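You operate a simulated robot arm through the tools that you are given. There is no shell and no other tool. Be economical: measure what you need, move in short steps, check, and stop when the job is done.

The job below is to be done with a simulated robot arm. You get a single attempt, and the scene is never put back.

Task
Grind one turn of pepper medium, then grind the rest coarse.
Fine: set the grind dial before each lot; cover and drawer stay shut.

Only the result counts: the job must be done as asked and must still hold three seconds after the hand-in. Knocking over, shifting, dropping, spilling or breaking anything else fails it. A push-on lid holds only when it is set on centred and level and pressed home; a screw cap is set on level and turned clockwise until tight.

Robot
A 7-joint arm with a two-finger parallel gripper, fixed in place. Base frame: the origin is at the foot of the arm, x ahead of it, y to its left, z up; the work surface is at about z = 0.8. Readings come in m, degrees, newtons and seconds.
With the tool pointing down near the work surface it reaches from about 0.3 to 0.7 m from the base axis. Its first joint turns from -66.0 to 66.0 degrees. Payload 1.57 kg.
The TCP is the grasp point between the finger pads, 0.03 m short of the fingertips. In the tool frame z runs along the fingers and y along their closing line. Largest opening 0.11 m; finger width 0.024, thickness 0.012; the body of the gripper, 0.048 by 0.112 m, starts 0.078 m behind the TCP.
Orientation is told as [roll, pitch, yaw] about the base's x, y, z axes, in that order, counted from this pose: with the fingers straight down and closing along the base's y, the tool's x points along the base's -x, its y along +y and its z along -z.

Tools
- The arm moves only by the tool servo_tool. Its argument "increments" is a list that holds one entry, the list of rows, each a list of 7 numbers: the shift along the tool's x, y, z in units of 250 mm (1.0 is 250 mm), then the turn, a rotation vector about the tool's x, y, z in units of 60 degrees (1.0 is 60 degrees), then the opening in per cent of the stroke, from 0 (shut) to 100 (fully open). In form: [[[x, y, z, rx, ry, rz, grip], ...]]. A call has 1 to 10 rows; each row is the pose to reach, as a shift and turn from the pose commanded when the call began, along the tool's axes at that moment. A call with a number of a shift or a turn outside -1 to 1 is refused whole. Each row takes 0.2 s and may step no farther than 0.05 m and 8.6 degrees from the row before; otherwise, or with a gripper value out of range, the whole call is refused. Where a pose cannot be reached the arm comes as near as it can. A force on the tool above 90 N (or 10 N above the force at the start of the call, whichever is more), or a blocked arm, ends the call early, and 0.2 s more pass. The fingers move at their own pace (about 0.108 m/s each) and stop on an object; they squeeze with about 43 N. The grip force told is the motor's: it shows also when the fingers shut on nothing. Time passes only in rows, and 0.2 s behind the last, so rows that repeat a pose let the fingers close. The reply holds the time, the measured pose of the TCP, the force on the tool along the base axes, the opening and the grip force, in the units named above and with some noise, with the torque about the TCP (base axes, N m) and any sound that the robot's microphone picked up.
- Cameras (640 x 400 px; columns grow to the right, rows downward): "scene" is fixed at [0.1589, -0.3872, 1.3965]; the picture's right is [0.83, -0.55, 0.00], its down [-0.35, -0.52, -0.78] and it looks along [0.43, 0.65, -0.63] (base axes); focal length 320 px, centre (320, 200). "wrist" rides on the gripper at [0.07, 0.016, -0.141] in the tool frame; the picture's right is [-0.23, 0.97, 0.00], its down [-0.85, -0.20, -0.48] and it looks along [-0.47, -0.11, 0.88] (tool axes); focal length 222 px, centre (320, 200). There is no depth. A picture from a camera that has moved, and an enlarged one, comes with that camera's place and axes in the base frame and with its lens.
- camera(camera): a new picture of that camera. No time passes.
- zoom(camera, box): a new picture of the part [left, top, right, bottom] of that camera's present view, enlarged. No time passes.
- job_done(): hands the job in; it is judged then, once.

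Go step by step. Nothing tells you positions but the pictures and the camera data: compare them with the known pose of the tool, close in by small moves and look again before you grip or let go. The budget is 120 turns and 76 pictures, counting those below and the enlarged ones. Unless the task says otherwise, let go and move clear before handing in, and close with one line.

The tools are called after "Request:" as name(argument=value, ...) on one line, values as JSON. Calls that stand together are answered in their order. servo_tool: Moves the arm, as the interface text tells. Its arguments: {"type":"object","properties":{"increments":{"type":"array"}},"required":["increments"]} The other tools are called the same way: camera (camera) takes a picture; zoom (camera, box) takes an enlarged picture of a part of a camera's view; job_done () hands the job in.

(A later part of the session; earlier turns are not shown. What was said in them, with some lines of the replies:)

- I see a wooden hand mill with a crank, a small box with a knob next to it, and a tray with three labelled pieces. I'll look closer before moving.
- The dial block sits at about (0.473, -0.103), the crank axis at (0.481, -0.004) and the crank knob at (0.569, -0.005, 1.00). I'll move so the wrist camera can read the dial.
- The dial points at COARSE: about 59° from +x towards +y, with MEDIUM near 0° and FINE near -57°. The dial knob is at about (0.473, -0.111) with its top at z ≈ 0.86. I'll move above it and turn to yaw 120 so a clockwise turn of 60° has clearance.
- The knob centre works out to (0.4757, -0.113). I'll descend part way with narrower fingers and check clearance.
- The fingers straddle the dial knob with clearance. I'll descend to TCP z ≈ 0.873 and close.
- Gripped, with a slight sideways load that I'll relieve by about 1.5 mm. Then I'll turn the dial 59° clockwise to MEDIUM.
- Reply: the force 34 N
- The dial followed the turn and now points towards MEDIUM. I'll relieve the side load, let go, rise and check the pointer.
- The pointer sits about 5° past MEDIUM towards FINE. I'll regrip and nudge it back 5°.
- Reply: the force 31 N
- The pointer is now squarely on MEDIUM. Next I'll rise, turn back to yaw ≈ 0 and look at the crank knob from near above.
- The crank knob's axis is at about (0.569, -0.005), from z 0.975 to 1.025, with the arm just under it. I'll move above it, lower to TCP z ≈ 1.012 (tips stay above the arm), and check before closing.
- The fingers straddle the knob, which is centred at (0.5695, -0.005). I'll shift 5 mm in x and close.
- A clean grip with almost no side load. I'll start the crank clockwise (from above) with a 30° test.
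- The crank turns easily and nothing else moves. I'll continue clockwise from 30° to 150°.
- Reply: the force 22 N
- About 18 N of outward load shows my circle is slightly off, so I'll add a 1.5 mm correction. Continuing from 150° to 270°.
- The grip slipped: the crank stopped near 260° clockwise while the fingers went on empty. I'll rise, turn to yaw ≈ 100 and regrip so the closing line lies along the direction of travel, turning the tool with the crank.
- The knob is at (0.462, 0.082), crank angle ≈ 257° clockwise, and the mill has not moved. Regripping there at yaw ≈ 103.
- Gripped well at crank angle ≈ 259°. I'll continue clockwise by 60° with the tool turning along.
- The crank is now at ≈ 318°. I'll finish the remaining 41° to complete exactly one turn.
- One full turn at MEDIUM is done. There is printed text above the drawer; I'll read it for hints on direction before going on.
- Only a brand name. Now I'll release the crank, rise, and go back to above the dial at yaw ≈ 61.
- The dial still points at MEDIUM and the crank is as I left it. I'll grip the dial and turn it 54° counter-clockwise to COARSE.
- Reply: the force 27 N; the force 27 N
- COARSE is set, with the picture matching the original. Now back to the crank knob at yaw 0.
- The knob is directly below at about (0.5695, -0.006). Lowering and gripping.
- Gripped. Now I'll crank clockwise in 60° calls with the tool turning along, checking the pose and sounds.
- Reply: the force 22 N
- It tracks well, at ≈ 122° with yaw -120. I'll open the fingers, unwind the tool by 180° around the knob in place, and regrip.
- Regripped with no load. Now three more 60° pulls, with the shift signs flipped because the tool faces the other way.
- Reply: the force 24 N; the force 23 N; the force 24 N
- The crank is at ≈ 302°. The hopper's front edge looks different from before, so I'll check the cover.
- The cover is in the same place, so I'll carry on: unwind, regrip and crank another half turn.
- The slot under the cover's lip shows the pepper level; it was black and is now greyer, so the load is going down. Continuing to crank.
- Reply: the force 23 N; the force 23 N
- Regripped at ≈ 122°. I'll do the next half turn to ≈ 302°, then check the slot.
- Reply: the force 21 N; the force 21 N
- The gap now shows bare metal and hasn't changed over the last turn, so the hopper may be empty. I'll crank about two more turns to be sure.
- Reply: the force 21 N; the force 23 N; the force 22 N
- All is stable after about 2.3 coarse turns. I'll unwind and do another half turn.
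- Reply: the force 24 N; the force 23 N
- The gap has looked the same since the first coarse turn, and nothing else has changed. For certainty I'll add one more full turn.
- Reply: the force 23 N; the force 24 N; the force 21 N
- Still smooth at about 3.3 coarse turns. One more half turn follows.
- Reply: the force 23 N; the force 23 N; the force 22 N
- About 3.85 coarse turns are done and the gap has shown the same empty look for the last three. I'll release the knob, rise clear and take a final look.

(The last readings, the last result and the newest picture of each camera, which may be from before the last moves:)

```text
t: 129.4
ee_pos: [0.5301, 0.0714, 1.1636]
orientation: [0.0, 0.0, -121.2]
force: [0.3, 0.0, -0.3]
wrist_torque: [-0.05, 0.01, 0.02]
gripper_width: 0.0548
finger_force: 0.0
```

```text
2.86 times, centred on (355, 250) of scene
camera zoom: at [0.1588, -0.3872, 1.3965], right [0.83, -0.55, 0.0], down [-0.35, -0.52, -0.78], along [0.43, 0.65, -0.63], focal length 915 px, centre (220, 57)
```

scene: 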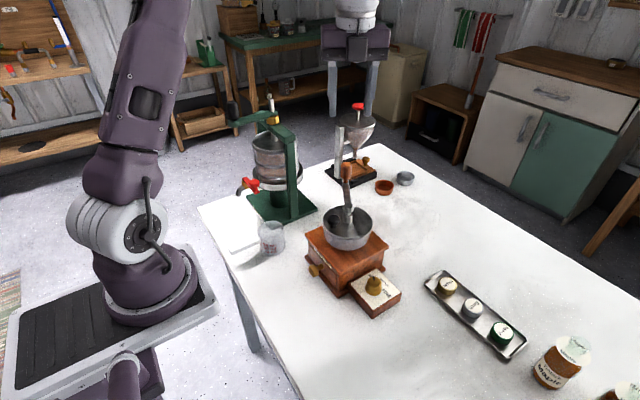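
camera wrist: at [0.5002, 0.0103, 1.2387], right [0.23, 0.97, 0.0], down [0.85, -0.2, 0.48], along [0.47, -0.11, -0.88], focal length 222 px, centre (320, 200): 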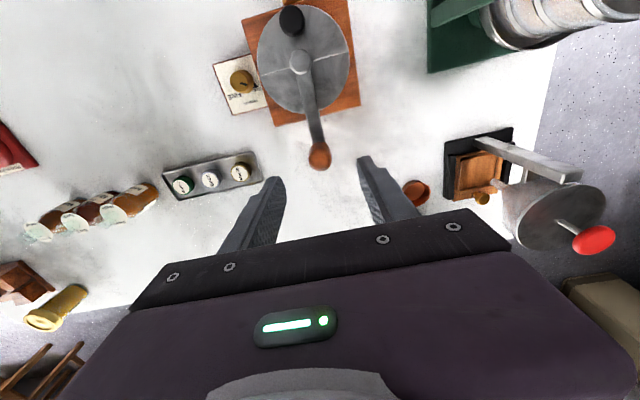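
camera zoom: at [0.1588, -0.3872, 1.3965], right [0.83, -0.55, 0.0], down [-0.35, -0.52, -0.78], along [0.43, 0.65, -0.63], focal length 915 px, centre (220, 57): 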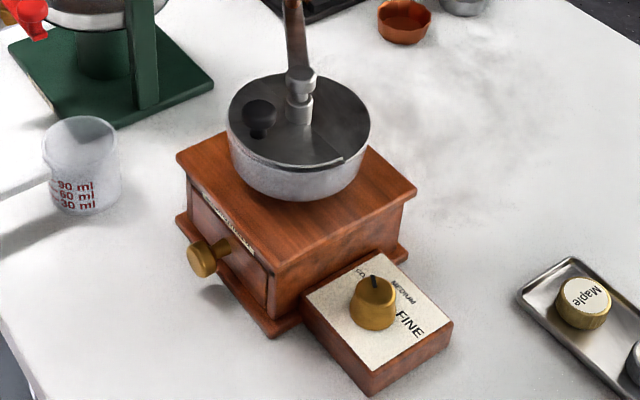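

The dial is on COARSE, the cover and drawer are shut, nothing else has moved and the arm is clear. Handing in.

Request:
job_done()

```text
The job is handed in.
```

I ground one turn of pepper on MEDIUM, then about 3.85 turns on COARSE, with the cover and drawer kept shut. I judged the hopper empty from the gap under the cover, which looked unchanged over the last three turns; I couldn't see inside.
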